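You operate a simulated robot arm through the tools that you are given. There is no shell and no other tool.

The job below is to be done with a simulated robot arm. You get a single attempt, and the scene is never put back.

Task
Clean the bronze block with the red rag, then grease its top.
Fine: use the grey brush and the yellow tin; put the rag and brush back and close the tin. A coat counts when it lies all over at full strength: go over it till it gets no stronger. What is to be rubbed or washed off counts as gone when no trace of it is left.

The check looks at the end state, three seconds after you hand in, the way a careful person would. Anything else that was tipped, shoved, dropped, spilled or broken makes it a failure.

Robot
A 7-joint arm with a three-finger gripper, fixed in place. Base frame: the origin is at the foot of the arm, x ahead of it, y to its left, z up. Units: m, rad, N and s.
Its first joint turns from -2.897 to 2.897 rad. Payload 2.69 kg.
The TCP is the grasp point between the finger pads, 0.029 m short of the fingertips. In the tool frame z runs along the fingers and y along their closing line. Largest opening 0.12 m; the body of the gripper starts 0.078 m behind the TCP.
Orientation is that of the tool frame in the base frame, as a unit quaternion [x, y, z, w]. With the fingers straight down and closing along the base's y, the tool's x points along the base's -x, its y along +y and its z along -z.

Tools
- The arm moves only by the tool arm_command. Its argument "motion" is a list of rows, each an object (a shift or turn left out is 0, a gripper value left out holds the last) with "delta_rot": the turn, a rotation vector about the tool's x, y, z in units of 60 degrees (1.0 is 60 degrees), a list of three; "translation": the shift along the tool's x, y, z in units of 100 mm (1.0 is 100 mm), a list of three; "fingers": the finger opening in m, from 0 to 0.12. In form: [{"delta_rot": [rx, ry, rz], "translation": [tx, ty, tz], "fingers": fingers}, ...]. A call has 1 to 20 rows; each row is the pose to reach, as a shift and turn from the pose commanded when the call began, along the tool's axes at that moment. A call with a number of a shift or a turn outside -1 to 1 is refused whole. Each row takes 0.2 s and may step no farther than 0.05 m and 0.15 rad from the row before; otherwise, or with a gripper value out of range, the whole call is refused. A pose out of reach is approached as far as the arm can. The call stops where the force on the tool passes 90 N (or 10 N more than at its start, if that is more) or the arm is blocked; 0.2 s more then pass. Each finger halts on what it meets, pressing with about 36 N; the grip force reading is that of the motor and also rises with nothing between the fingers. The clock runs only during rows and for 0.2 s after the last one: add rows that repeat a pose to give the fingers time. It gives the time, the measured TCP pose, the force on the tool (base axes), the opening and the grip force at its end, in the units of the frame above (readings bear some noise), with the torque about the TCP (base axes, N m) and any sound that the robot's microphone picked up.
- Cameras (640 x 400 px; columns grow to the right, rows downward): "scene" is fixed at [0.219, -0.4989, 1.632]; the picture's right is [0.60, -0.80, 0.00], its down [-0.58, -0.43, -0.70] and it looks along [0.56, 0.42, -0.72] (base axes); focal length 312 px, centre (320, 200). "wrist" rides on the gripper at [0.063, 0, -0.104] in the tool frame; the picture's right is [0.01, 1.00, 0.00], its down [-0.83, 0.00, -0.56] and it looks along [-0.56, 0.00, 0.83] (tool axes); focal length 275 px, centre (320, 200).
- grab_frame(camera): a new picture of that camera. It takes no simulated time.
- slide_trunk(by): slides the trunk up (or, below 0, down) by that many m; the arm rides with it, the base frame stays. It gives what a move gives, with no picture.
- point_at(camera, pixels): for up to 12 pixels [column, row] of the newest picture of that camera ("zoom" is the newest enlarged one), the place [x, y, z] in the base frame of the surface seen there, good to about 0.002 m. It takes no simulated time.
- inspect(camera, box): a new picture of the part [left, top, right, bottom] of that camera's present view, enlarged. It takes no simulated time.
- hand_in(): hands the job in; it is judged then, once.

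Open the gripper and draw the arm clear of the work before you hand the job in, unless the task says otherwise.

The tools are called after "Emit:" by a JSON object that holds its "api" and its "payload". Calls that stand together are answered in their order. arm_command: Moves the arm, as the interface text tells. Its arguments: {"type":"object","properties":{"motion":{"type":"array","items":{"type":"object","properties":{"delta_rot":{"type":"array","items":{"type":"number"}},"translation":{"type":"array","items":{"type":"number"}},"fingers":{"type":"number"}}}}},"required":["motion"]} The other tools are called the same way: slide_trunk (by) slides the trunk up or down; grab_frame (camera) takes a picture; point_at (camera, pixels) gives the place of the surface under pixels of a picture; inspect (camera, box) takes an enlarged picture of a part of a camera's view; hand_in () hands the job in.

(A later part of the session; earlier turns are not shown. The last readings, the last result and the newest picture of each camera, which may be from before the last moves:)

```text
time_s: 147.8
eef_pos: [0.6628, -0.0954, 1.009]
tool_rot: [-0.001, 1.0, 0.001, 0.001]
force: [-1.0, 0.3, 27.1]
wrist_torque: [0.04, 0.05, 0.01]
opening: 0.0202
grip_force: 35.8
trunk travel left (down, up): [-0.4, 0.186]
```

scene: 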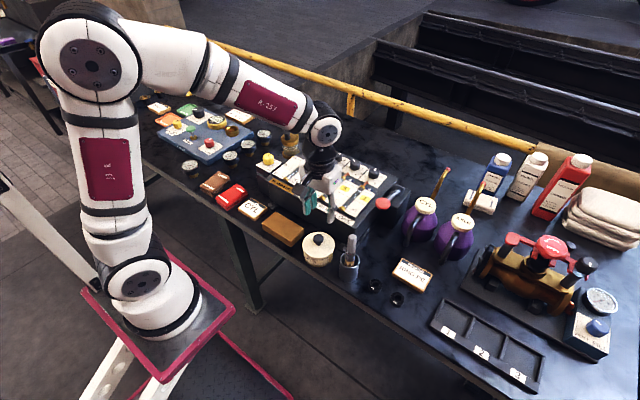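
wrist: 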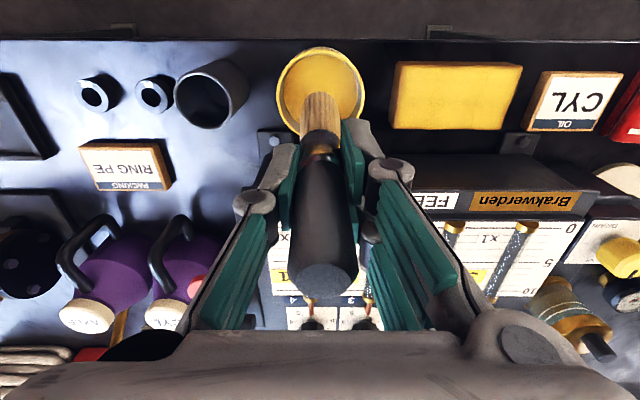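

27 N — a bit much; I back off 0.7 mm and sweep the right end (y≈−0.096) front and back again.

Emit:
{"api": "arm_command", "payload": {"motion": [{"translation": [0, 0, -0.007]}, {"translation": [0.06, 0, -0.007]}, {"translation": [0.12, 0, -0.007]}, {"translation": [0.18, 0, -0.007]}, {"translation": [0.24, 0, -0.007]}, {"translation": [0.3, 0, -0.007]}, {"translation": [0.36, 0, -0.007]}, {"translation": [0.42, 0, -0.007]}, {"translation": [0.48, 0, -0.007]}, {"translation": [0.48, 0, -0.007]}]}}

Emit:
{"api": "arm_command", "payload": {"motion": [{"translation": [0, 0.07, 0]}, {"translation": [0, 0.14, 0]}, {"translation": [0, 0.21, 0]}, {"translation": [0, 0.28, 0]}, {"translation": [0, 0.35, 0]}, {"translation": [0, 0.42, 0]}, {"translation": [0, 0.49, 0]}, {"translation": [0, 0.56, 0]}, {"translation": [0, 0.63, 0]}, {"translation": [0, 0.7, 0]}, {"translation": [0, 0.77, 0]}, {"translation": [0, 0.84, 0]}, {"translation": [0, 0.92, 0]}, {"translation": [0, 1.0, 0]}, {"translation": [0, 1.0, 0]}]}}

Emit:
{"api": "inspect", "payload": {"camera": "scene", "box": [260, 200, 320, 245]}}

```text
time_s: 150.0
eef_pos: [0.6139, -0.0974, 1.0085]
tool_rot: [0.0, 1.0, 0.0, 0.0]
force: [0.2, -0.4, -0.4]
wrist_torque: [-0.06, 0.01, 0.01]
opening: 0.02
grip_force: 36.4
trunk travel left (down, up): [-0.4, 0.186]
```

```text
time_s: 153.2
eef_pos: [0.6158, 0.0035, 1.0084]
tool_rot: [0.001, 1.0, -0.001, 0.0]
force: [0.3, 0.4, 0.0]
wrist_torque: [-0.04, -0.01, -0.01]
opening: 0.02
grip_force: 36.1
trunk travel left (down, up): [-0.4, 0.186]
```

```text
8.89 times, centred on (290, 222) of scene
```

zoom: 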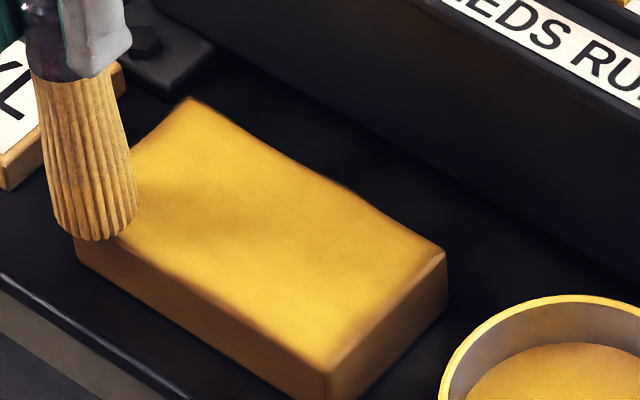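

Contact was lost during that sweep, so the front lane was not rubbed. I lower in small steps until contact returns.

Emit:
{"api": "arm_command", "payload": {"motion": [{"translation": [0, 0, 0.008]}, {"translation": [0, 0, 0.012]}, {"translation": [0, 0, 0.012]}]}}

Emit:
{"api": "grab_frame", "payload": {"camera": "wrist"}}

```text
time_s: 154.0
eef_pos: [0.6145, 0.004, 1.0074]
tool_rot: [0.0, 1.0, -0.001, 0.0]
force: [-7.1, -0.4, 24.6]
wrist_torque: [0.07, 0.5, 0.03]
opening: 0.0201
grip_force: 35.8
trunk travel left (down, up): [-0.4, 0.186]
```

```text
taken
```

wrist: 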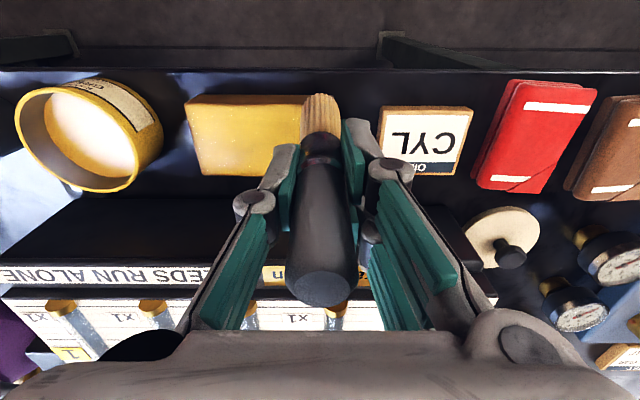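

Contact 25 N again at (0.615, 0.004). I sweep the front lane toward −y at this height.

Emit:
{"api": "arm_command", "payload": {"motion": [{"translation": [0, -0.07, -0.003]}, {"translation": [0, -0.14, -0.003]}, {"translation": [0, -0.21, -0.003]}, {"translation": [0, -0.28, -0.003]}, {"translation": [0, -0.35, -0.003]}, {"translation": [0, -0.42, -0.003]}, {"translation": [0, -0.49, -0.003]}, {"translation": [0, -0.56, -0.003]}, {"translation": [0, -0.63, -0.003]}, {"translation": [0, -0.7, -0.003]}, {"translation": [0, -0.77, -0.003]}, {"translation": [0, -0.84, -0.003]}, {"translation": [0, -0.92, -0.003]}, {"translation": [0, -1.0, -0.003]}, {"translation": [0, -1.0, -0.003]}]}}

```text
time_s: 157.2
eef_pos: [0.6143, -0.0975, 1.0083]
tool_rot: [0.001, 1.0, 0.0, -0.001]
force: [0.0, -0.4, -1.1]
wrist_torque: [0.0, 0.01, 0.02]
opening: 0.0199
grip_force: 36.2
trunk travel left (down, up): [-0.4, 0.186]
```

Zero at the end again; I lower 1 mm at this right front corner and check.

Emit:
{"api": "arm_command", "payload": {"motion": [{"translation": [0, 0, 0.008]}, {"translation": [0, 0, 0.01]}, {"translation": [0, 0, 0.01]}]}}

Emit:
{"api": "arm_command", "payload": {"motion": [{"translation": [-0.07, 0, 0]}, {"translation": [-0.14, 0, 0]}, {"translation": [-0.21, 0, 0]}, {"translation": [-0.28, 0, 0]}, {"translation": [-0.28, 0, 0]}]}}

```text
time_s: 158.0
eef_pos: [0.6157, -0.0961, 1.0079]
tool_rot: [0.0, 1.0, -0.001, 0.0]
force: [-2.0, -0.3, 6.6]
wrist_torque: [-0.06, 0.21, 0.02]
opening: 0.0199
grip_force: 36.8
trunk travel left (down, up): [-0.4, 0.186]
```

```text
time_s: 159.2
eef_pos: [0.6431, -0.0971, 1.0065]
tool_rot: [0.0, 1.0, 0.0, 0.001]
force: [-7.1, 0.5, 24.6]
wrist_torque: [0.0, 0.59, 0.0]
opening: 0.0202
grip_force: 36.1
trunk travel left (down, up): [-0.4, 0.186]
```

Contact holds at 25 N moving toward the back. I continue to x≈0.667 and then sweep the back lane toward +y.

Emit:
{"api": "arm_command", "payload": {"motion": [{"translation": [-0.07, 0, 0]}, {"translation": [-0.14, 0, 0]}, {"translation": [-0.21, 0, 0]}, {"translation": [-0.21, 0.07, 0]}, {"translation": [-0.21, 0.14, 0]}, {"translation": [-0.21, 0.21, 0]}, {"translation": [-0.21, 0.28, 0]}, {"translation": [-0.21, 0.35, 0]}, {"translation": [-0.21, 0.42, 0]}, {"translation": [-0.21, 0.49, 0]}, {"translation": [-0.21, 0.56, 0]}, {"translation": [-0.21, 0.63, 0]}, {"translation": [-0.21, 0.7, 0]}, {"translation": [-0.21, 0.77, 0]}, {"translation": [-0.21, 0.84, 0]}, {"translation": [-0.21, 0.92, 0]}, {"translation": [-0.21, 1.0, 0]}, {"translation": [-0.21, 1.0, 0]}]}}

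Emit:
{"api": "arm_command", "payload": {"motion": [{"translation": [0, 0.02, 0.005]}, {"translation": [0.07, 0.02, 0.005]}, {"translation": [0.14, 0.02, 0.005]}, {"translation": [0.21, 0.02, 0.005]}, {"translation": [0.28, 0.02, 0.005]}, {"translation": [0.35, 0.02, 0.005]}, {"translation": [0.42, 0.02, 0.005]}, {"translation": [0.48, 0.02, 0.005]}, {"translation": [0.54, 0.02, 0.005]}, {"translation": [0.54, 0.02, 0.005]}]}}

```text
time_s: 163.0
eef_pos: [0.6639, 0.0027, 1.0063]
tool_rot: [0.0, 1.0, 0.0, 0.001]
force: [-0.6, -4.9, 21.5]
wrist_torque: [-0.48, -0.2, -0.05]
opening: 0.0198
grip_force: 36.1
trunk travel left (down, up): [-0.4, 0.186]
```

```text
time_s: 165.2
eef_pos: [0.611, 0.0058, 1.0055]
tool_rot: [-0.001, 1.0, 0.001, 0.0]
force: [1.1, 1.0, 4.3]
wrist_torque: [0.1, -0.15, 0.01]
opening: 0.0198
grip_force: 36.0
trunk travel left (down, up): [-0.4, 0.186]
```

Now the front lane again (x≈0.616) toward −y, with a little more press, in two halves to watch the force.

Emit:
{"api": "arm_command", "payload": {"motion": [{"translation": [-0.06, 0, 0.005]}, {"translation": [-0.06, -0.07, 0.005]}, {"translation": [-0.06, -0.14, 0.005]}, {"translation": [-0.06, -0.21, 0.005]}, {"translation": [-0.06, -0.28, 0.005]}, {"translation": [-0.06, -0.35, 0.005]}, {"translation": [-0.06, -0.42, 0.005]}, {"translation": [-0.06, -0.49, 0.005]}, {"translation": [-0.06, -0.49, 0.005]}]}}

Emit:
{"api": "arm_command", "payload": {"motion": [{"translation": [0, -0.07, 0]}, {"translation": [0, -0.14, 0]}, {"translation": [0, -0.21, 0]}, {"translation": [0, -0.28, 0]}, {"translation": [0, -0.35, 0]}, {"translation": [0, -0.42, 0]}, {"translation": [0, -0.49, 0]}, {"translation": [0, -0.54, 0]}, {"translation": [0, -0.54, 0]}]}}

```text
time_s: 167.2
eef_pos: [0.6162, -0.0442, 1.0036]
tool_rot: [0.0, 1.0, 0.0, 0.001]
force: [0.3, 2.7, 8.4]
wrist_torque: [0.37, -0.17, -0.03]
opening: 0.02
grip_force: 36.0
trunk travel left (down, up): [-0.4, 0.186]
```

```text
time_s: 169.2
eef_pos: [0.6164, -0.0975, 1.0059]
tool_rot: [0.0, 1.0, 0.0, 0.0]
force: [0.7, -0.3, -1.2]
wrist_torque: [0.01, -0.01, 0.01]
opening: 0.0201
grip_force: 36.0
trunk travel left (down, up): [-0.4, 0.186]
```

I lower 1 mm, go back along the right half of the front lane, then return to the right end.

Emit:
{"api": "arm_command", "payload": {"motion": [{"translation": [0, 0, 0.01]}, {"translation": [0, 0.07, 0.01]}, {"translation": [0, 0.14, 0.01]}, {"translation": [0, 0.21, 0.01]}, {"translation": [0, 0.28, 0.01]}, {"translation": [0, 0.35, 0.01]}, {"translation": [0, 0.42, 0.01]}, {"translation": [0, 0.49, 0.01]}, {"translation": [0, 0.49, 0.01]}]}}

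Emit:
{"api": "arm_command", "payload": {"motion": [{"translation": [0, -0.07, 0]}, {"translation": [0, -0.14, 0]}, {"translation": [0, -0.21, 0.002]}, {"translation": [0, -0.28, 0.004]}, {"translation": [0, -0.35, 0.006]}, {"translation": [0, -0.42, 0.006]}, {"translation": [0, -0.49, 0.008]}, {"translation": [-0.07, -0.49, 0.008]}, {"translation": [-0.14, -0.49, 0.008]}, {"translation": [-0.21, -0.49, 0.008]}, {"translation": [-0.28, -0.49, 0.008]}, {"translation": [-0.35, -0.49, 0.008]}, {"translation": [-0.42, -0.49, 0.008]}, {"translation": [-0.49, -0.49, 0.008]}, {"translation": [-0.49, -0.49, 0.008]}]}}

```text
time_s: 171.2
eef_pos: [0.6168, -0.0498, 1.0056]
tool_rot: [-0.001, 1.0, 0.001, 0.001]
force: [-0.2, -4.0, 9.9]
wrist_torque: [-0.32, -0.09, -0.03]
opening: 0.0199
grip_force: 35.8
trunk travel left (down, up): [-0.4, 0.186]
```

```text
time_s: 174.4
eef_pos: [0.6658, -0.0965, 1.0038]
tool_rot: [0.0, 1.0, 0.0, 0.001]
force: [-6.4, 0.2, 24.2]
wrist_torque: [-0.1, 0.55, -0.04]
opening: 0.0201
grip_force: 36.0
trunk travel left (down, up): [-0.4, 0.186]
```

Good contact along the right end. I lift and move aside over the tin to compare the coat once more.

Emit:
{"api": "arm_command", "payload": {"motion": [{"translation": [0, 0, -0.2]}, {"translation": [0.1, 0, -0.45]}, {"translation": [0.2, -0.15, -0.72]}, {"translation": [0.31, -0.5, -0.8]}, {"translation": [0.31, -0.88, -0.8]}, {"translation": [0.31, -0.88, -0.8]}]}}

Emit:
{"api": "inspect", "payload": {"camera": "scene", "box": [260, 200, 320, 245]}}

Emit:
{"api": "inspect", "payload": {"camera": "scene", "box": [264, 215, 300, 245]}}

Emit:
{"api": "grab_frame", "payload": {"camera": "wrist"}}

Emit:
{"api": "inspect", "payload": {"camera": "wrist", "box": [370, 40, 560, 150]}}

```text
time_s: 175.8
eef_pos: [0.6363, -0.1858, 1.0838]
tool_rot: [0.0, 1.0, -0.001, 0.001]
force: [0.4, 0.7, -0.9]
wrist_torque: [0.02, -0.01, -0.01]
opening: 0.02
grip_force: 36.0
trunk travel left (down, up): [-0.4, 0.186]
```

```text
8.89 times, centred on (290, 222) of scene
```

zoom: 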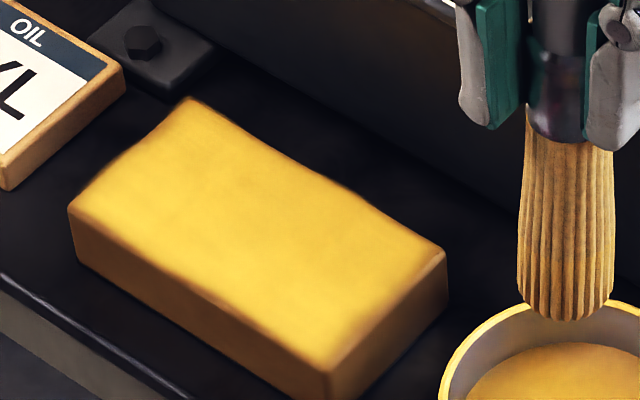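

```text
13.33 times, centred on (282, 230) of scene
```

zoom: 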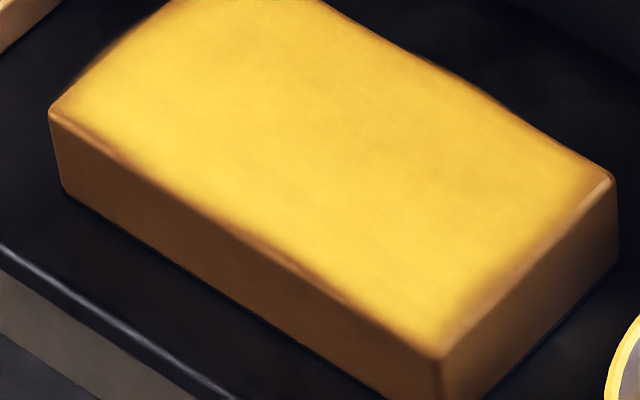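

```text
taken
```

wrist: 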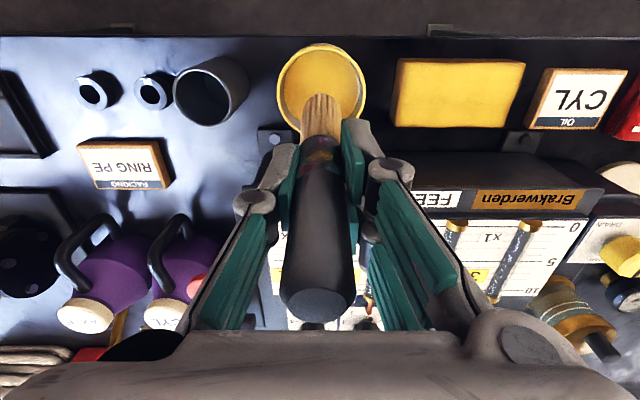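

```text
3.37 times, centred on (465, 95) of wrist
```

zoom: 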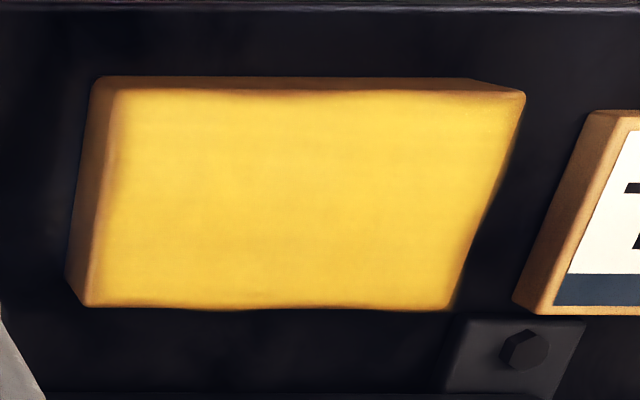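

The two 13× views before and after this round are identical, so the coat is at full strength; the fringe is parallax of the raised layer. Now I check how the brush sits in the grip before returning it to the cup.

Emit:
{"api": "inspect", "payload": {"camera": "wrist", "box": [250, 50, 390, 330]}}

Emit:
{"api": "inspect", "payload": {"camera": "scene", "box": [295, 180, 355, 240]}}

Emit:
{"api": "point_at", "payload": {"camera": "zoom", "pixels": [[300, 310], [300, 280], [300, 260], [270, 340], [310, 340], [350, 340], [310, 360], [310, 380], [310, 250], [325, 130], [320, 200]]}}

```text
1.43 times, centred on (320, 190) of wrist
```

zoom: 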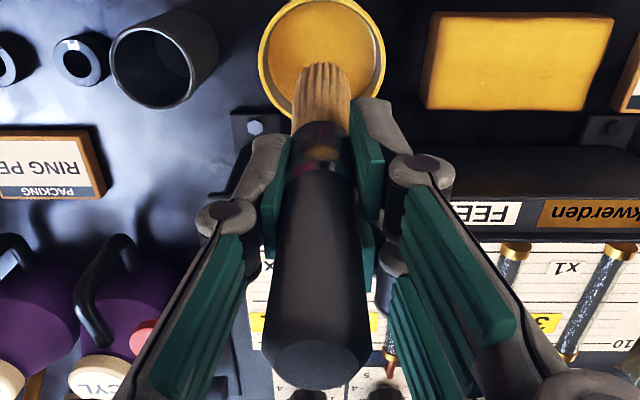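

```text
6.67 times, centred on (325, 210) of scene
```

zoom: 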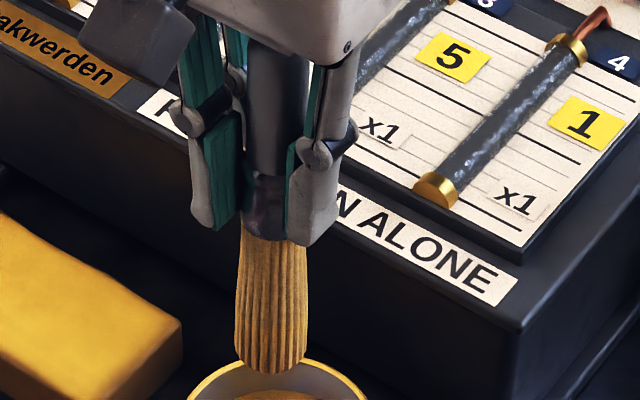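

```text
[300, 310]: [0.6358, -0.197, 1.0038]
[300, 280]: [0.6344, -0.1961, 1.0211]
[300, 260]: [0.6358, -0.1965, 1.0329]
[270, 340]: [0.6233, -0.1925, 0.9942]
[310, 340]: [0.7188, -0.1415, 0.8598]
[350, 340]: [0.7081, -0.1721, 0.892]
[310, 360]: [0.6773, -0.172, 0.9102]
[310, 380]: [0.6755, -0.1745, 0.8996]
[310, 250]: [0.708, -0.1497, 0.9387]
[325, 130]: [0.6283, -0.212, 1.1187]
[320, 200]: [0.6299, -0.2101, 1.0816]
```

The brush hangs straight, bristle tip at ≈0.975. I move over to the cup, keeping the tip well above its rim (0.935).

Emit:
{"api": "arm_command", "payload": {"motion": [{"translation": [0, -0.25, 0]}, {"translation": [0, -0.5, 0]}, {"translation": [0, -0.75, 0]}, {"translation": [0, -1.0, 0]}, {"translation": [0, -1.0, 0]}]}}

Emit:
{"api": "grab_frame", "payload": {"camera": "wrist"}}

Emit:
{"api": "inspect", "payload": {"camera": "scene", "box": [310, 190, 390, 280]}}

```text
time_s: 177.0
eef_pos: [0.6346, -0.2858, 1.0853]
tool_rot: [0.0, 1.0, 0.001, 0.0]
force: [-0.1, 0.3, -1.4]
wrist_torque: [0.01, -0.01, 0.03]
opening: 0.0198
grip_force: 36.2
trunk travel left (down, up): [-0.4, 0.186]
```

```text
taken
```

wrist: 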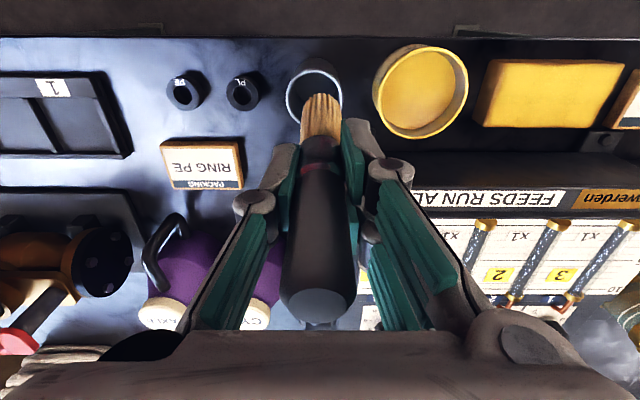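

```text
4.44 times, centred on (350, 235) of scene
```

zoom: 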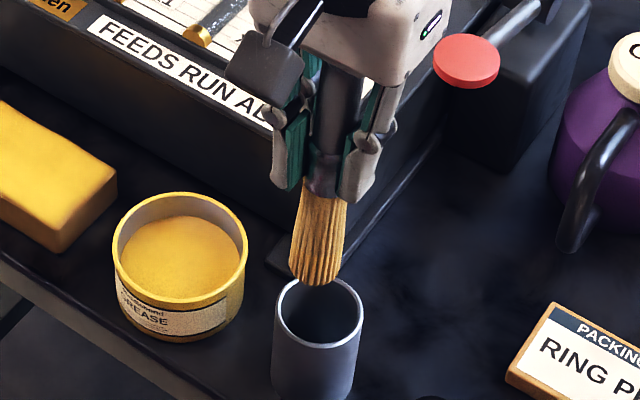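

I measure the cup rim and bristle tip in this enlarged view to line them up.

Emit:
{"api": "point_at", "payload": {"camera": "zoom", "pixels": [[277, 310], [361, 318], [316, 345], [345, 282], [315, 278], [318, 250], [295, 265], [338, 268], [318, 210]]}}

Emit:
{"api": "point_at", "payload": {"camera": "wrist", "pixels": [[289, 90], [340, 85], [313, 60], [320, 110], [304, 110], [338, 110], [320, 97], [300, 66]]}}

```text
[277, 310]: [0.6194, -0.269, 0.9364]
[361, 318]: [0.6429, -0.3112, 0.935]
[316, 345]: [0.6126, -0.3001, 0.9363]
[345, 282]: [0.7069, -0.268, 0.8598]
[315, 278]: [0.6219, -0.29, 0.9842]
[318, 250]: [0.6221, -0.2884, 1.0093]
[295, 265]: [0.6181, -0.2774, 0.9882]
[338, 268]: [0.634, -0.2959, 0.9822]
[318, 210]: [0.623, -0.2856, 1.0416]
```

```text
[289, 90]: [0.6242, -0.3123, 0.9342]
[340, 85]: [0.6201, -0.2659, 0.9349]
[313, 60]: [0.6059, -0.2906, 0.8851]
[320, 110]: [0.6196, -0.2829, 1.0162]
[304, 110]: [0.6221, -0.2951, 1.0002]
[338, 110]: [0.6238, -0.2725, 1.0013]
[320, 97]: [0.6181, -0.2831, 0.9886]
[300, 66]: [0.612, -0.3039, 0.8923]
```

Cup centre ≈ (0.633, −0.289), bristles centred at (0.634, −0.284). I shift 4.5 mm and lower the brush into the cup.

Emit:
{"api": "arm_command", "payload": {"motion": [{"translation": [0, -0.045, 0]}, {"translation": [0, -0.045, 0.15]}, {"translation": [0, -0.045, 0.35]}, {"translation": [0, -0.045, 0.5]}, {"translation": [0, -0.045, 0.5]}]}}

Emit:
{"api": "inspect", "payload": {"camera": "scene", "box": [310, 190, 390, 280]}}

Emit:
{"api": "grab_frame", "payload": {"camera": "wrist"}}

```text
time_s: 178.2
eef_pos: [0.6337, -0.2904, 1.0335]
tool_rot: [0.0, 1.0, 0.0, 0.0]
force: [-0.4, 1.1, -0.8]
wrist_torque: [0.01, -0.02, 0.02]
opening: 0.02
grip_force: 36.2
trunk travel left (down, up): [-0.4, 0.186]
```

```text
4.44 times, centred on (350, 235) of scene
```

zoom: 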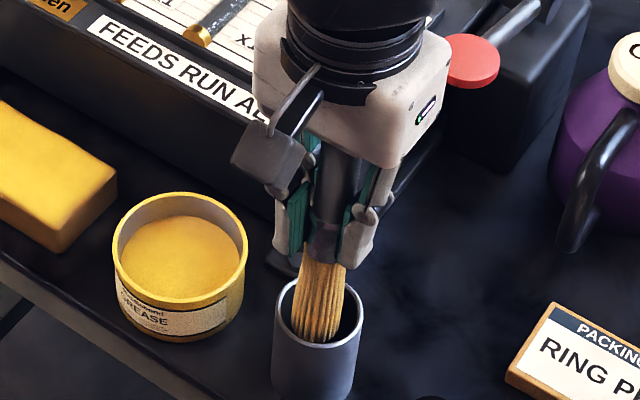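

```text
taken
```

wrist: 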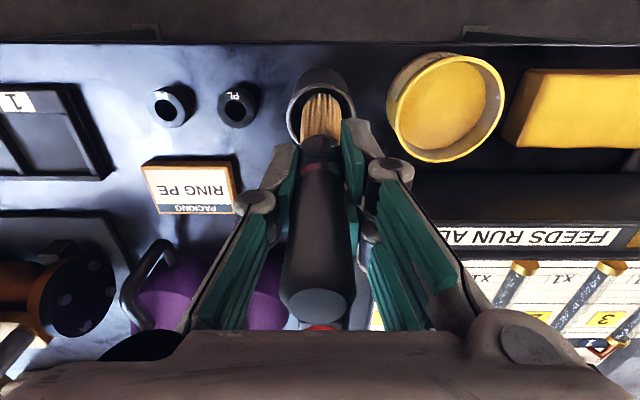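

The bristles are inside the cup, centred. I continue down 43 mm, then in small steps.

Emit:
{"api": "arm_command", "payload": {"motion": [{"translation": [0, 0, 0.15]}, {"translation": [0, 0, 0.3]}, {"translation": [0, 0, 0.4]}, {"translation": [0, 0, 0.43]}, {"translation": [0, 0, 0.43]}]}}

Emit:
{"api": "arm_command", "payload": {"motion": [{"translation": [0, 0, 0.02]}, {"translation": [0, 0, 0.04]}, {"translation": [0, 0, 0.04]}]}}

```text
time_s: 179.4
eef_pos: [0.6342, -0.2905, 0.9901]
tool_rot: [0.001, 1.0, -0.001, 0.0]
force: [0.0, 0.0, -0.5]
wrist_torque: [-0.01, 0.02, 0.03]
opening: 0.0202
grip_force: 35.5
trunk travel left (down, up): [-0.4, 0.186]
```

```text
time_s: 180.2
eef_pos: [0.6345, -0.2887, 0.9853]
tool_rot: [0.0, 1.0, 0.0, 0.0]
force: [0.2, -0.2, -0.9]
wrist_torque: [0.01, 0.01, -0.01]
opening: 0.02
grip_force: 36.2
trunk travel left (down, up): [-0.4, 0.186]
```

No contact yet at command 0.987; continue in 2–3 mm steps.

Emit:
{"api": "arm_command", "payload": {"motion": [{"translation": [0, 0, 0.02]}, {"translation": [0, 0, 0.04]}, {"translation": [0, 0, 0.04]}]}}

Emit:
{"api": "arm_command", "payload": {"motion": [{"translation": [0, 0, 0.015]}, {"translation": [0, 0, 0.03]}, {"translation": [0, 0, 0.03]}]}}

```text
time_s: 181.0
eef_pos: [0.6342, -0.2895, 0.9808]
tool_rot: [-0.001, 1.0, 0.0, 0.001]
force: [0.4, 0.3, -0.7]
wrist_torque: [0.01, 0.02, 0.01]
opening: 0.0202
grip_force: 36.2
trunk travel left (down, up): [-0.4, 0.186]
```

```text
time_s: 181.8
eef_pos: [0.6347, -0.2913, 0.9797]
tool_rot: [-0.001, 1.0, 0.0, -0.001]
force: [-0.6, -0.2, -0.7]
wrist_torque: [0.02, -0.01, -0.02]
opening: 0.0198
grip_force: 35.5
trunk travel left (down, up): [-0.4, 0.186]
```

Emit:
{"api": "arm_command", "payload": {"motion": [{"translation": [0, 0, 0.015]}, {"translation": [0, 0, 0.025]}, {"translation": [0, 0, 0.025]}]}}

Emit:
{"api": "arm_command", "payload": {"motion": [{"translation": [0, 0, 0.01]}, {"translation": [0, 0, 0.02]}, {"translation": [0, 0, 0.02]}]}}

Emit:
{"api": "inspect", "payload": {"camera": "scene", "box": [310, 190, 390, 280]}}

```text
time_s: 182.6
eef_pos: [0.6344, -0.2892, 0.9779]
tool_rot: [0.0, 1.0, 0.0, 0.0]
force: [0.6, 0.4, -1.2]
wrist_torque: [-0.02, 0.02, -0.02]
opening: 0.0199
grip_force: 36.1
trunk travel left (down, up): [-0.4, 0.186]
```

```text
time_s: 183.4
eef_pos: [0.6337, -0.2899, 0.9751]
tool_rot: [0.001, 1.0, 0.0, 0.001]
force: [-1.4, 1.0, 19.1]
wrist_torque: [0.1, 0.02, -0.01]
opening: 0.02
grip_force: 36.2
trunk travel left (down, up): [-0.4, 0.186]
```

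```text
4.44 times, centred on (350, 235) of scene
```

zoom: 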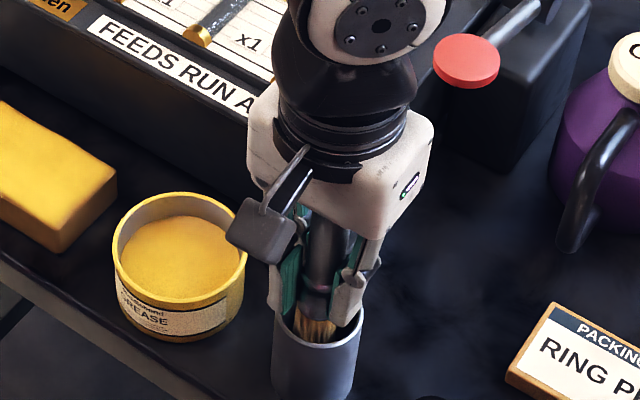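

The brush bottom touches the cup floor (19 N). I relieve 1 mm, then open the fingers gently.

Emit:
{"api": "arm_command", "payload": {"motion": [{"translation": [0, 0, -0.012]}, {"translation": [0, 0, -0.012], "fingers": 0.022}, {"translation": [0, 0, -0.012], "fingers": 0.028}, {"translation": [0, 0, -0.012], "fingers": 0.04}, {"translation": [0, 0, -0.012], "fingers": 0.05}, {"translation": [0, 0, -0.012], "fingers": 0.05}]}}

Emit:
{"api": "grab_frame", "payload": {"camera": "wrist"}}

Emit:
{"api": "inspect", "payload": {"camera": "scene", "box": [310, 190, 390, 280]}}

```text
time_s: 184.8
eef_pos: [0.6334, -0.29, 0.9749]
tool_rot: [0.0, 1.0, 0.0, 0.0]
force: [-0.8, -0.4, -0.3]
wrist_torque: [0.0, 0.04, -0.03]
opening: 0.0502
grip_force: 0.0
trunk travel left (down, up): [-0.4, 0.186]
```

```text
taken
```

wrist: 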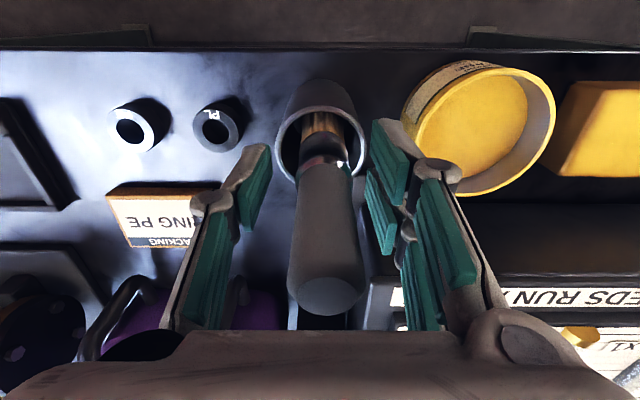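

```text
4.44 times, centred on (350, 235) of scene
```

zoom: 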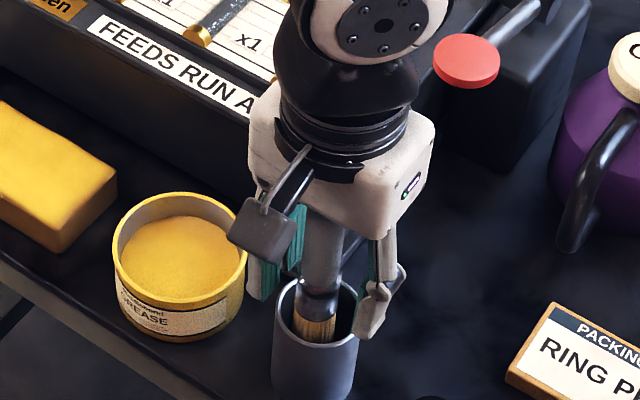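

The brush stands free in its cup between the open fingers. I rise straight up 0.1 m, then a bit more.

Emit:
{"api": "arm_command", "payload": {"motion": [{"translation": [0, 0, -0.15]}, {"translation": [0, 0, -0.4]}, {"translation": [0, 0, -0.7]}, {"translation": [0, 0, -1.0]}, {"translation": [0, 0, -1.0]}]}}

Emit:
{"api": "arm_command", "payload": {"motion": [{"translation": [0, 0.05, -0.3]}, {"translation": [0, 0.4, -0.43]}, {"translation": [0, 0.8, -0.43]}, {"translation": [0, 1.0, -0.43]}]}}

Emit:
{"api": "grab_frame", "payload": {"camera": "wrist"}}

Emit:
{"api": "inspect", "payload": {"camera": "scene", "box": [270, 180, 390, 280]}}

```text
time_s: 186.0
eef_pos: [0.6348, -0.2874, 1.0767]
tool_rot: [0.0, 1.0, 0.0, 0.0]
force: [-0.1, -0.7, 0.0]
wrist_torque: [0.0, 0.01, 0.0]
opening: 0.0502
grip_force: 0.1
trunk travel left (down, up): [-0.4, 0.186]
```

```text
time_s: 187.0
eef_pos: [0.635, -0.1881, 1.1202]
tool_rot: [0.0, 1.0, 0.0, -0.001]
force: [-0.2, 0.2, -0.5]
wrist_torque: [0.0, 0.01, -0.03]
opening: 0.05
grip_force: 0.1
trunk travel left (down, up): [-0.4, 0.186]
```

```text
taken
```

wrist: 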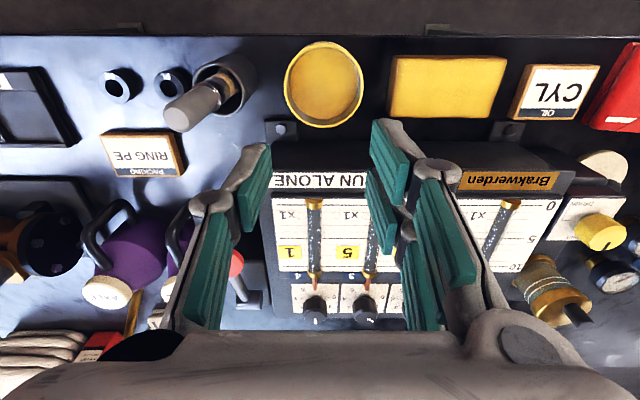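

```text
4.00 times, centred on (330, 230) of scene
```

zoom: 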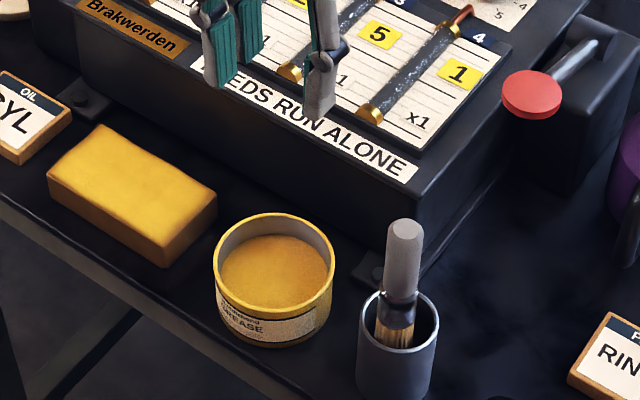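

The brush is back upright in its cup. I measure the tin's rim for closing it later.

Emit:
{"api": "point_at", "payload": {"camera": "wrist", "pixels": [[286, 85], [362, 84], [325, 44], [322, 126], [324, 85], [300, 50], [350, 50], [300, 115], [348, 117]]}}

Emit:
{"api": "inspect", "payload": {"camera": "wrist", "box": [160, 30, 390, 150]}}

```text
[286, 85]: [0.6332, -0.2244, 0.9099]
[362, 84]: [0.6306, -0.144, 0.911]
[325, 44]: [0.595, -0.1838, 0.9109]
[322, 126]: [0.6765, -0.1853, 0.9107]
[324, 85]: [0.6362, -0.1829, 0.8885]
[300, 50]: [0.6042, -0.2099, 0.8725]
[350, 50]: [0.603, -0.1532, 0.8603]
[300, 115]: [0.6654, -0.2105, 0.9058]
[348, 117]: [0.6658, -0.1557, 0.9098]
```

```text
2.78 times, centred on (275, 90) of wrist
```

zoom: 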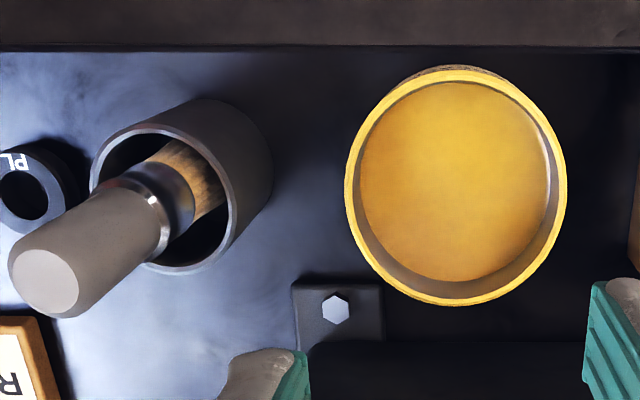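

The tin rim is centred at about (0.635, −0.184), unchanged. I travel back to the lid at (0.770, 0.2155) along the same safe route.

Emit:
{"api": "arm_command", "payload": {"motion": [{"translation": [0, 0.4, 0]}, {"translation": [0, 0.8, 0]}, {"translation": [0, 1.0, 0]}]}}

Emit:
{"api": "arm_command", "payload": {"motion": [{"translation": [0, 0.4, 0]}, {"translation": [0, 0.8, 0]}, {"translation": [0, 1.0, 0]}]}}

Emit:
{"api": "arm_command", "payload": {"motion": [{"translation": [0, 0.4, 0]}, {"translation": [0, 0.8, 0]}, {"translation": [0, 1.0, 0]}]}}

Emit:
{"api": "arm_command", "payload": {"motion": [{"translation": [-0.2, 0.4, 0]}, {"translation": [-0.4, 0.8, 0]}, {"translation": [-0.7, 1.0, 0]}, {"translation": [-1.0, 1.0, 0.15]}, {"translation": [-1.0, 1.0, 0.15]}]}}

Emit:
{"api": "arm_command", "payload": {"motion": [{"translation": [-0.2, 0.05, 0.2]}, {"translation": [-0.36, 0.05, 0.5]}, {"translation": [-0.36, 0.05, 0.8]}, {"translation": [-0.36, 0.05, 0.8]}]}}

Emit:
{"api": "grab_frame", "payload": {"camera": "wrist"}}

Emit:
{"api": "inspect", "payload": {"camera": "scene", "box": [190, 90, 310, 210]}}

```text
time_s: 187.8
eef_pos: [0.6367, -0.0865, 1.1182]
tool_rot: [0.0, 1.0, 0.0, 0.0]
force: [0.1, -0.1, -0.2]
wrist_torque: [0.06, -0.03, -0.01]
opening: 0.0502
grip_force: 0.2
trunk travel left (down, up): [-0.4, 0.186]
```

```text
time_s: 188.6
eef_pos: [0.6338, 0.0121, 1.1194]
tool_rot: [0.001, 1.0, 0.0, 0.0]
force: [0.0, 0.5, -0.1]
wrist_torque: [0.01, 0.03, 0.03]
opening: 0.0499
grip_force: 0.0
trunk travel left (down, up): [-0.4, 0.186]
```

```text
time_s: 189.4
eef_pos: [0.6364, 0.109, 1.1196]
tool_rot: [0.0, 1.0, 0.0, 0.0]
force: [0.0, -0.6, 0.3]
wrist_torque: [0.01, -0.03, -0.01]
opening: 0.0499
grip_force: 0.2
trunk travel left (down, up): [-0.4, 0.186]
```

```text
time_s: 190.6
eef_pos: [0.7347, 0.2134, 1.1072]
tool_rot: [0.0, 1.0, -0.001, 0.001]
force: [0.1, -0.5, -0.3]
wrist_torque: [0.0, -0.03, 0.03]
opening: 0.05
grip_force: 0.1
trunk travel left (down, up): [-0.4, 0.186]
```

```text
time_s: 191.6
eef_pos: [0.7724, 0.2154, 1.0242]
tool_rot: [0.0, 1.0, 0.0, -0.001]
force: [-0.3, -0.7, 0.5]
wrist_torque: [0.0, -0.02, -0.01]
opening: 0.05
grip_force: 0.1
trunk travel left (down, up): [-0.4, 0.186]
```

```text
taken
```

wrist: 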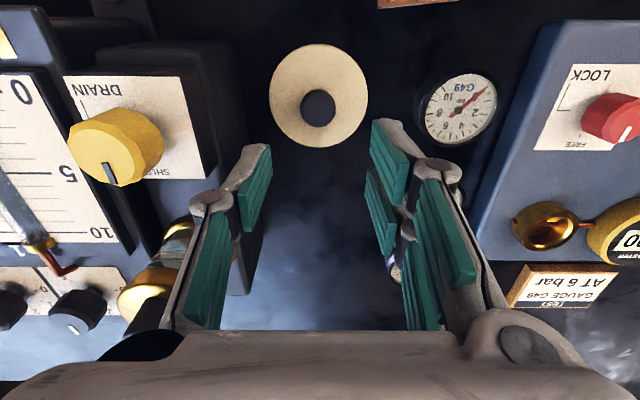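

```text
3.33 times, centred on (250, 150) of scene
```

zoom: 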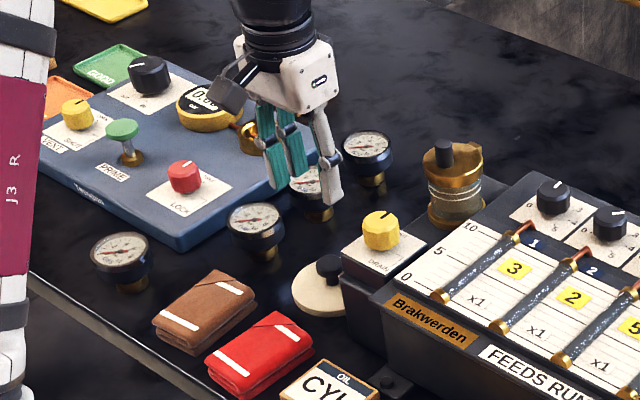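

The knob is at (318,107) in the wrist view; I measure it before coming down.

Emit:
{"api": "point_at", "payload": {"camera": "wrist", "pixels": [[318, 107], [303, 107], [333, 107], [318, 93], [318, 120], [271, 95], [367, 95], [318, 47], [318, 143]]}}

```text
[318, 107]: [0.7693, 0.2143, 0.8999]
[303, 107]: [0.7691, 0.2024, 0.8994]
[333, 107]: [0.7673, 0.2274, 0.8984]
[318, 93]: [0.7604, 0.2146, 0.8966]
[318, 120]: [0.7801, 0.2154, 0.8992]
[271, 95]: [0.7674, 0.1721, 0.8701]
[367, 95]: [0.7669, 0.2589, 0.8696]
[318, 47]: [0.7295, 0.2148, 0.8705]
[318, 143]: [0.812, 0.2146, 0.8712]
```

Knob centre (0.770, 0.215) matches the command. I descend to z 0.903 and close on it.

Emit:
{"api": "arm_command", "payload": {"motion": [{"translation": [0, 0, 0.3]}, {"translation": [0, 0, 0.6]}, {"translation": [0, 0, 0.9]}, {"translation": [0, 0, 0.9]}]}}

Emit:
{"api": "arm_command", "payload": {"motion": [{"translation": [0, 0, 0.15]}, {"translation": [0, 0, 0.28]}, {"translation": [0, 0, 0.316]}, {"translation": [0, 0, 0.316]}]}}

Emit:
{"api": "grab_frame", "payload": {"camera": "wrist"}}

```text
time_s: 192.6
eef_pos: [0.7713, 0.2155, 0.9361]
tool_rot: [-0.001, 1.0, -0.001, 0.001]
force: [0.7, -0.4, 0.2]
wrist_torque: [-0.04, -0.01, 0.04]
opening: 0.0502
grip_force: 0.1
trunk travel left (down, up): [-0.4, 0.186]
```

```text
time_s: 193.6
eef_pos: [0.7715, 0.2143, 0.9037]
tool_rot: [-0.001, 1.0, 0.001, 0.0]
force: [1.3, 0.2, 0.5]
wrist_torque: [-0.01, -0.02, 0.0]
opening: 0.0499
grip_force: 0.0
trunk travel left (down, up): [-0.4, 0.186]
```

```text
taken
```

wrist: 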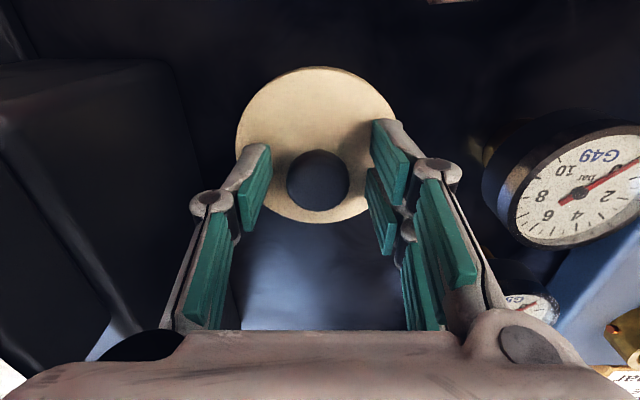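

The knob lies between the pads at (318,182). I close and lift it.

Emit:
{"api": "arm_command", "payload": {"motion": [{"fingers": 0.03}, {"fingers": 0.015}, {"fingers": 0.01}, {"fingers": 0.01}, {"fingers": 0.01}]}}

Emit:
{"api": "arm_command", "payload": {"motion": [{"translation": [0, 0, -0.1]}, {"translation": [0, 0, -0.4]}, {"translation": [0, 0, -0.7]}, {"translation": [0, 0, -1.0]}, {"translation": [0, 0, -1.0]}]}}

Emit:
{"api": "grab_frame", "payload": {"camera": "wrist"}}

Emit:
{"api": "inspect", "payload": {"camera": "scene", "box": [190, 90, 310, 210]}}

```text
time_s: 194.8
eef_pos: [0.7706, 0.2153, 0.9026]
tool_rot: [0.001, 1.0, 0.0, 0.001]
force: [0.4, 0.2, -0.7]
wrist_torque: [0.0, 0.03, -0.01]
opening: 0.0274
grip_force: 35.8
trunk travel left (down, up): [-0.4, 0.186]
```

```text
time_s: 196.0
eef_pos: [0.7684, 0.2175, 1.0026]
tool_rot: [0.001, 1.0, 0.001, 0.0]
force: [0.2, 0.1, -0.5]
wrist_torque: [-0.03, 0.0, -0.02]
opening: 0.0273
grip_force: 35.8
trunk travel left (down, up): [-0.4, 0.186]
```

```text
taken
```

wrist: 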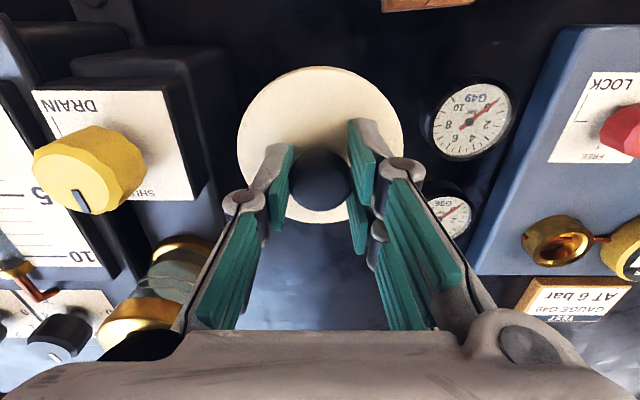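

```text
3.33 times, centred on (250, 150) of scene
```

zoom: 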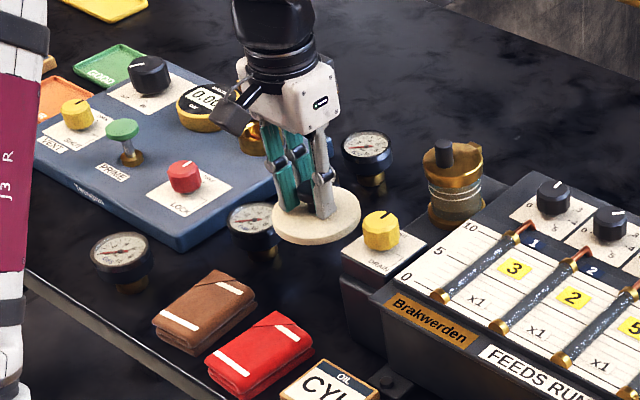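

The lid is held level. I raise it, bring it back to x≈0.634 and carry it toward the tin.

Emit:
{"api": "arm_command", "payload": {"motion": [{"translation": [0.1, 0, -0.3]}, {"translation": [0.4, 0, -0.6]}, {"translation": [0.7, 0, -0.65]}, {"translation": [1.0, 0, -0.65]}, {"translation": [1.0, 0, -0.65]}]}}

Emit:
{"api": "arm_command", "payload": {"motion": [{"translation": [0.2, -0.3, 0]}, {"translation": [0.36, -0.65, 0]}, {"translation": [0.36, -1.0, 0]}, {"translation": [0.36, -1.0, 0]}]}}

Emit:
{"api": "arm_command", "payload": {"motion": [{"translation": [0, -0.35, 0]}, {"translation": [0, -0.7, 0]}, {"translation": [0, -1.0, 0]}]}}

Emit:
{"api": "arm_command", "payload": {"motion": [{"translation": [0, -0.35, 0]}, {"translation": [0, -0.7, 0]}, {"translation": [0, -1.0, 0]}]}}

Emit:
{"api": "arm_command", "payload": {"motion": [{"translation": [0, -0.35, 0]}, {"translation": [0, -0.7, 0]}, {"translation": [0, -1.0, 0]}, {"translation": [0, -1.0, 0]}, {"translation": [0, -1.0, 0]}]}}

Emit:
{"api": "grab_frame", "payload": {"camera": "wrist"}}

Emit:
{"api": "inspect", "payload": {"camera": "scene", "box": [260, 150, 390, 270]}}

```text
time_s: 197.2
eef_pos: [0.669, 0.2148, 1.0674]
tool_rot: [-0.001, 1.0, 0.001, 0.0]
force: [0.7, 0.0, -0.7]
wrist_torque: [0.01, 0.06, -0.02]
opening: 0.0275
grip_force: 36.1
trunk travel left (down, up): [-0.4, 0.186]
```

```text
time_s: 198.2
eef_pos: [0.6337, 0.1144, 1.0675]
tool_rot: [0.0, 1.0, 0.001, 0.0]
force: [-0.3, 0.2, -0.9]
wrist_torque: [0.01, 0.01, -0.03]
opening: 0.0276
grip_force: 36.4
trunk travel left (down, up): [-0.4, 0.186]
```

```text
time_s: 199.0
eef_pos: [0.6359, 0.012, 1.0672]
tool_rot: [-0.001, 1.0, 0.0, 0.0]
force: [-0.2, 0.2, 0.2]
wrist_torque: [-0.01, 0.0, 0.01]
opening: 0.0274
grip_force: 36.1
trunk travel left (down, up): [-0.4, 0.186]
```

```text
time_s: 199.8
eef_pos: [0.6344, -0.0869, 1.0659]
tool_rot: [-0.001, 1.0, 0.001, 0.0]
force: [0.3, 0.4, 0.3]
wrist_torque: [0.01, 0.02, 0.0]
opening: 0.0275
grip_force: 36.0
trunk travel left (down, up): [-0.4, 0.186]
```

```text
time_s: 201.0
eef_pos: [0.6351, -0.1854, 1.0672]
tool_rot: [0.001, 1.0, 0.0, 0.0]
force: [0.4, 0.4, -0.6]
wrist_torque: [-0.02, 0.0, -0.01]
opening: 0.0276
grip_force: 36.0
trunk travel left (down, up): [-0.4, 0.186]
```

```text
taken
```

wrist: 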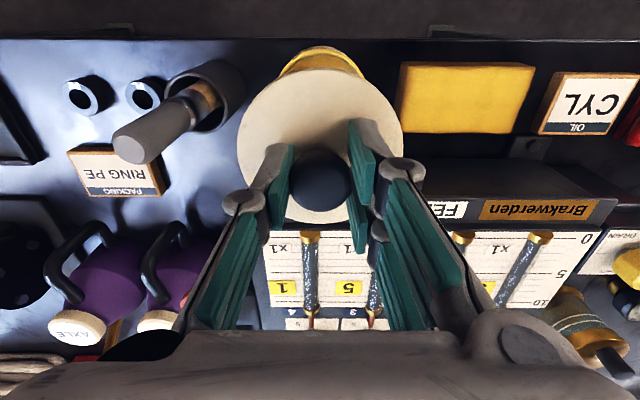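

```text
3.33 times, centred on (325, 210) of scene
```

zoom: 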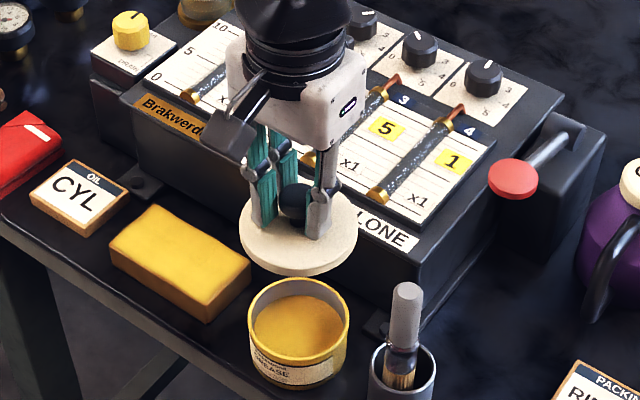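

The lid is above the tin. I lower it to TCP z 0.965 and check alignment.

Emit:
{"api": "arm_command", "payload": {"motion": [{"translation": [0, 0, 0.25]}, {"translation": [0, 0, 0.5]}, {"translation": [0, 0, 0.75]}, {"translation": [0, 0, 0.95]}, {"translation": [0, 0, 1.0]}, {"translation": [0, 0, 1.0]}]}}

Emit:
{"api": "grab_frame", "payload": {"camera": "wrist"}}

Emit:
{"api": "inspect", "payload": {"camera": "scene", "box": [280, 190, 360, 270]}}

```text
time_s: 202.4
eef_pos: [0.6325, -0.1854, 0.9677]
tool_rot: [-0.001, 1.0, 0.0, 0.0]
force: [-0.6, -0.4, 0.1]
wrist_torque: [-0.02, 0.06, 0.02]
opening: 0.0274
grip_force: 35.9
trunk travel left (down, up): [-0.4, 0.186]
```

```text
taken
```

wrist: 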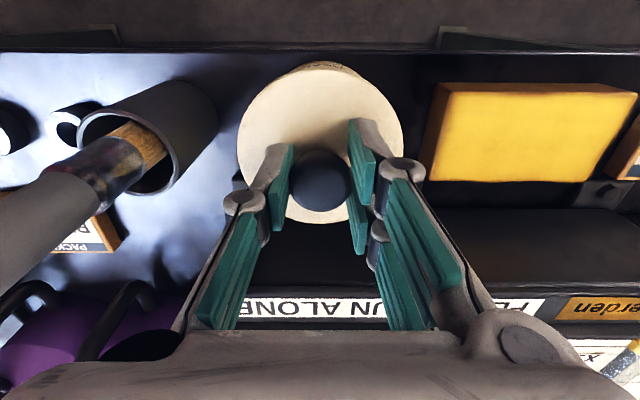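

```text
5.00 times, centred on (320, 230) of scene
```

zoom: 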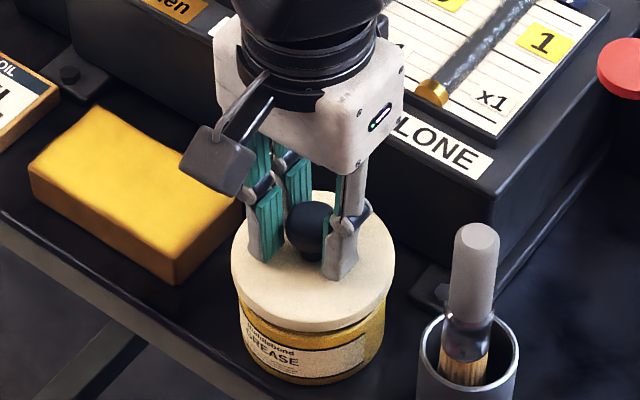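

The lid is lined up ~15–18 mm above its seat. I lower it in small steps, watching force and sound.

Emit:
{"api": "arm_command", "payload": {"motion": [{"translation": [0, 0, 0.06]}, {"translation": [0, 0, 0.11]}, {"translation": [0, 0, 0.14]}, {"translation": [0, 0, 0.14]}]}}

Emit:
{"api": "arm_command", "payload": {"motion": [{"translation": [0, 0, 0.02]}, {"translation": [0, 0, 0.035]}, {"translation": [0, 0, 0.035]}]}}

```text
time_s: 203.4
eef_pos: [0.6346, -0.186, 0.954]
tool_rot: [0.0, 1.0, 0.0, -0.001]
force: [0.8, -0.1, -0.8]
wrist_torque: [0.01, 0.0, -0.04]
opening: 0.0274
grip_force: 36.1
trunk travel left (down, up): [-0.4, 0.186]
```

```text
time_s: 204.2
eef_pos: [0.6341, -0.1856, 0.9502]
tool_rot: [0.0, 1.0, -0.001, 0.0]
force: [-0.2, 0.2, -1.0]
wrist_torque: [0.02, 0.0, 0.01]
opening: 0.0275
grip_force: 36.1
trunk travel left (down, up): [-0.4, 0.186]
```

Emit:
{"api": "arm_command", "payload": {"motion": [{"translation": [0, 0, 0.01]}, {"translation": [0, 0, 0.02]}, {"translation": [0, 0, 0.02]}]}}

Emit:
{"api": "inspect", "payload": {"camera": "scene", "box": [280, 190, 360, 270]}}

```text
time_s: 205.0
eef_pos: [0.6337, -0.1855, 0.9478]
tool_rot: [-0.001, 1.0, 0.0, 0.0]
force: [0.4, -0.2, -0.6]
wrist_torque: [0.04, -0.02, -0.01]
opening: 0.0278
grip_force: 35.2
trunk travel left (down, up): [-0.4, 0.186]
```

```text
5.00 times, centred on (320, 230) of scene
```

zoom: 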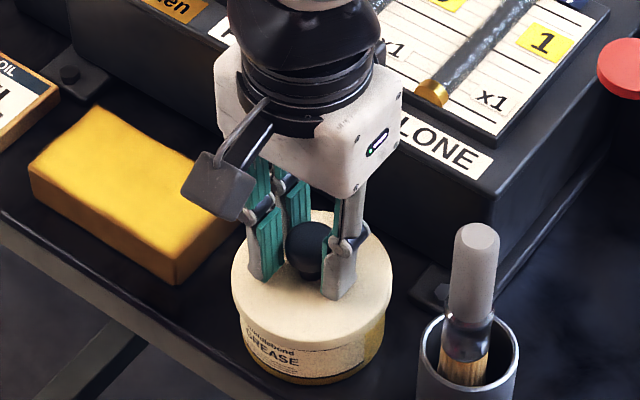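

Still no contact at command 0.9485; continue a millimetre at a time.

Emit:
{"api": "arm_command", "payload": {"motion": [{"translation": [0, 0, 0.007]}, {"translation": [0, 0, 0.013]}, {"translation": [0, 0, 0.013]}]}}

Emit:
{"api": "arm_command", "payload": {"motion": [{"translation": [0, 0, 0.007]}, {"translation": [0, 0, 0.013]}, {"translation": [0, 0, 0.013]}]}}

```text
time_s: 205.8
eef_pos: [0.6354, -0.1854, 0.9493]
tool_rot: [0.0, 1.0, -0.001, 0.002]
force: [5.7, -1.3, 25.8]
wrist_torque: [-0.01, 0.19, -0.02]
opening: 0.0274
grip_force: 36.6
trunk travel left (down, up): [-0.4, 0.186]
heard: snap
```

```text
time_s: 206.6
eef_pos: [0.6357, -0.1858, 0.9467]
tool_rot: [0.0, 1.0, -0.001, 0.002]
force: [11.2, -3.8, 32.8]
wrist_torque: [-0.09, -0.36, -0.07]
opening: 0.0275
grip_force: 36.3
trunk travel left (down, up): [-0.4, 0.186]
```

A snap was heard: the lid is seated. I relieve the pressure and open the fingers.

Emit:
{"api": "arm_command", "payload": {"motion": [{"translation": [0, 0, -0.012]}, {"translation": [0, 0, -0.022]}, {"translation": [0, 0, -0.022]}]}}

Emit:
{"api": "arm_command", "payload": {"motion": [{"fingers": 0.03}, {"fingers": 0.036}, {"fingers": 0.05}, {"fingers": 0.05}]}}

Emit:
{"api": "arm_command", "payload": {"motion": [{"translation": [0, 0, -0.15]}, {"translation": [0, 0, -0.4]}, {"translation": [0, 0, -0.7]}, {"translation": [0, 0, -1.0]}, {"translation": [0, 0, -1.0]}]}}

Emit:
{"api": "grab_frame", "payload": {"camera": "wrist"}}

Emit:
{"api": "inspect", "payload": {"camera": "scene", "box": [260, 190, 370, 280]}}

```text
time_s: 207.4
eef_pos: [0.6322, -0.1846, 0.946]
tool_rot: [0.0, 1.0, 0.001, -0.001]
force: [6.6, -1.0, 7.8]
wrist_torque: [-0.02, -0.48, 0.0]
opening: 0.0274
grip_force: 35.9
trunk travel left (down, up): [-0.4, 0.186]
```

```text
time_s: 208.4
eef_pos: [0.6356, -0.1843, 0.9486]
tool_rot: [0.0, 1.0, 0.0, 0.0]
force: [0.8, -0.1, 0.0]
wrist_torque: [0.03, -0.02, 0.03]
opening: 0.0502
grip_force: 0.1
trunk travel left (down, up): [-0.4, 0.186]
```

```text
time_s: 209.6
eef_pos: [0.6334, -0.1858, 1.0485]
tool_rot: [-0.001, 1.0, 0.0, 0.001]
force: [0.4, -1.0, -0.6]
wrist_torque: [0.02, 0.0, 0.0]
opening: 0.0502
grip_force: 0.0
trunk travel left (down, up): [-0.4, 0.186]
```

```text
taken
```

wrist: 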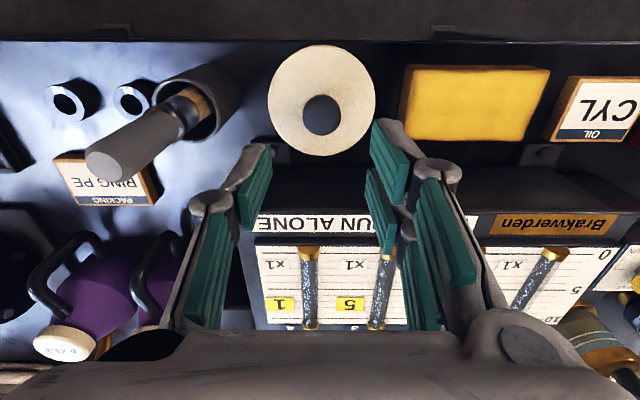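

```text
4.44 times, centred on (315, 235) of scene
```

zoom: 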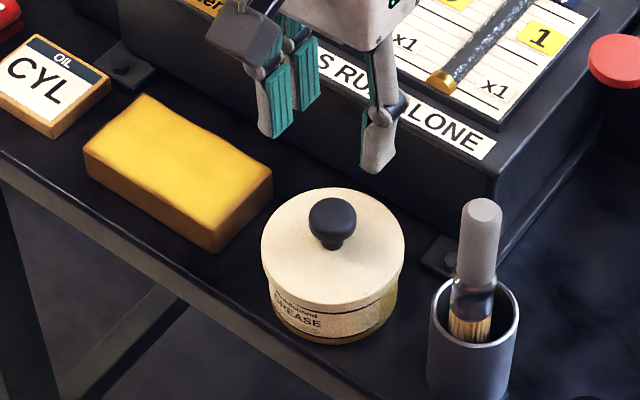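

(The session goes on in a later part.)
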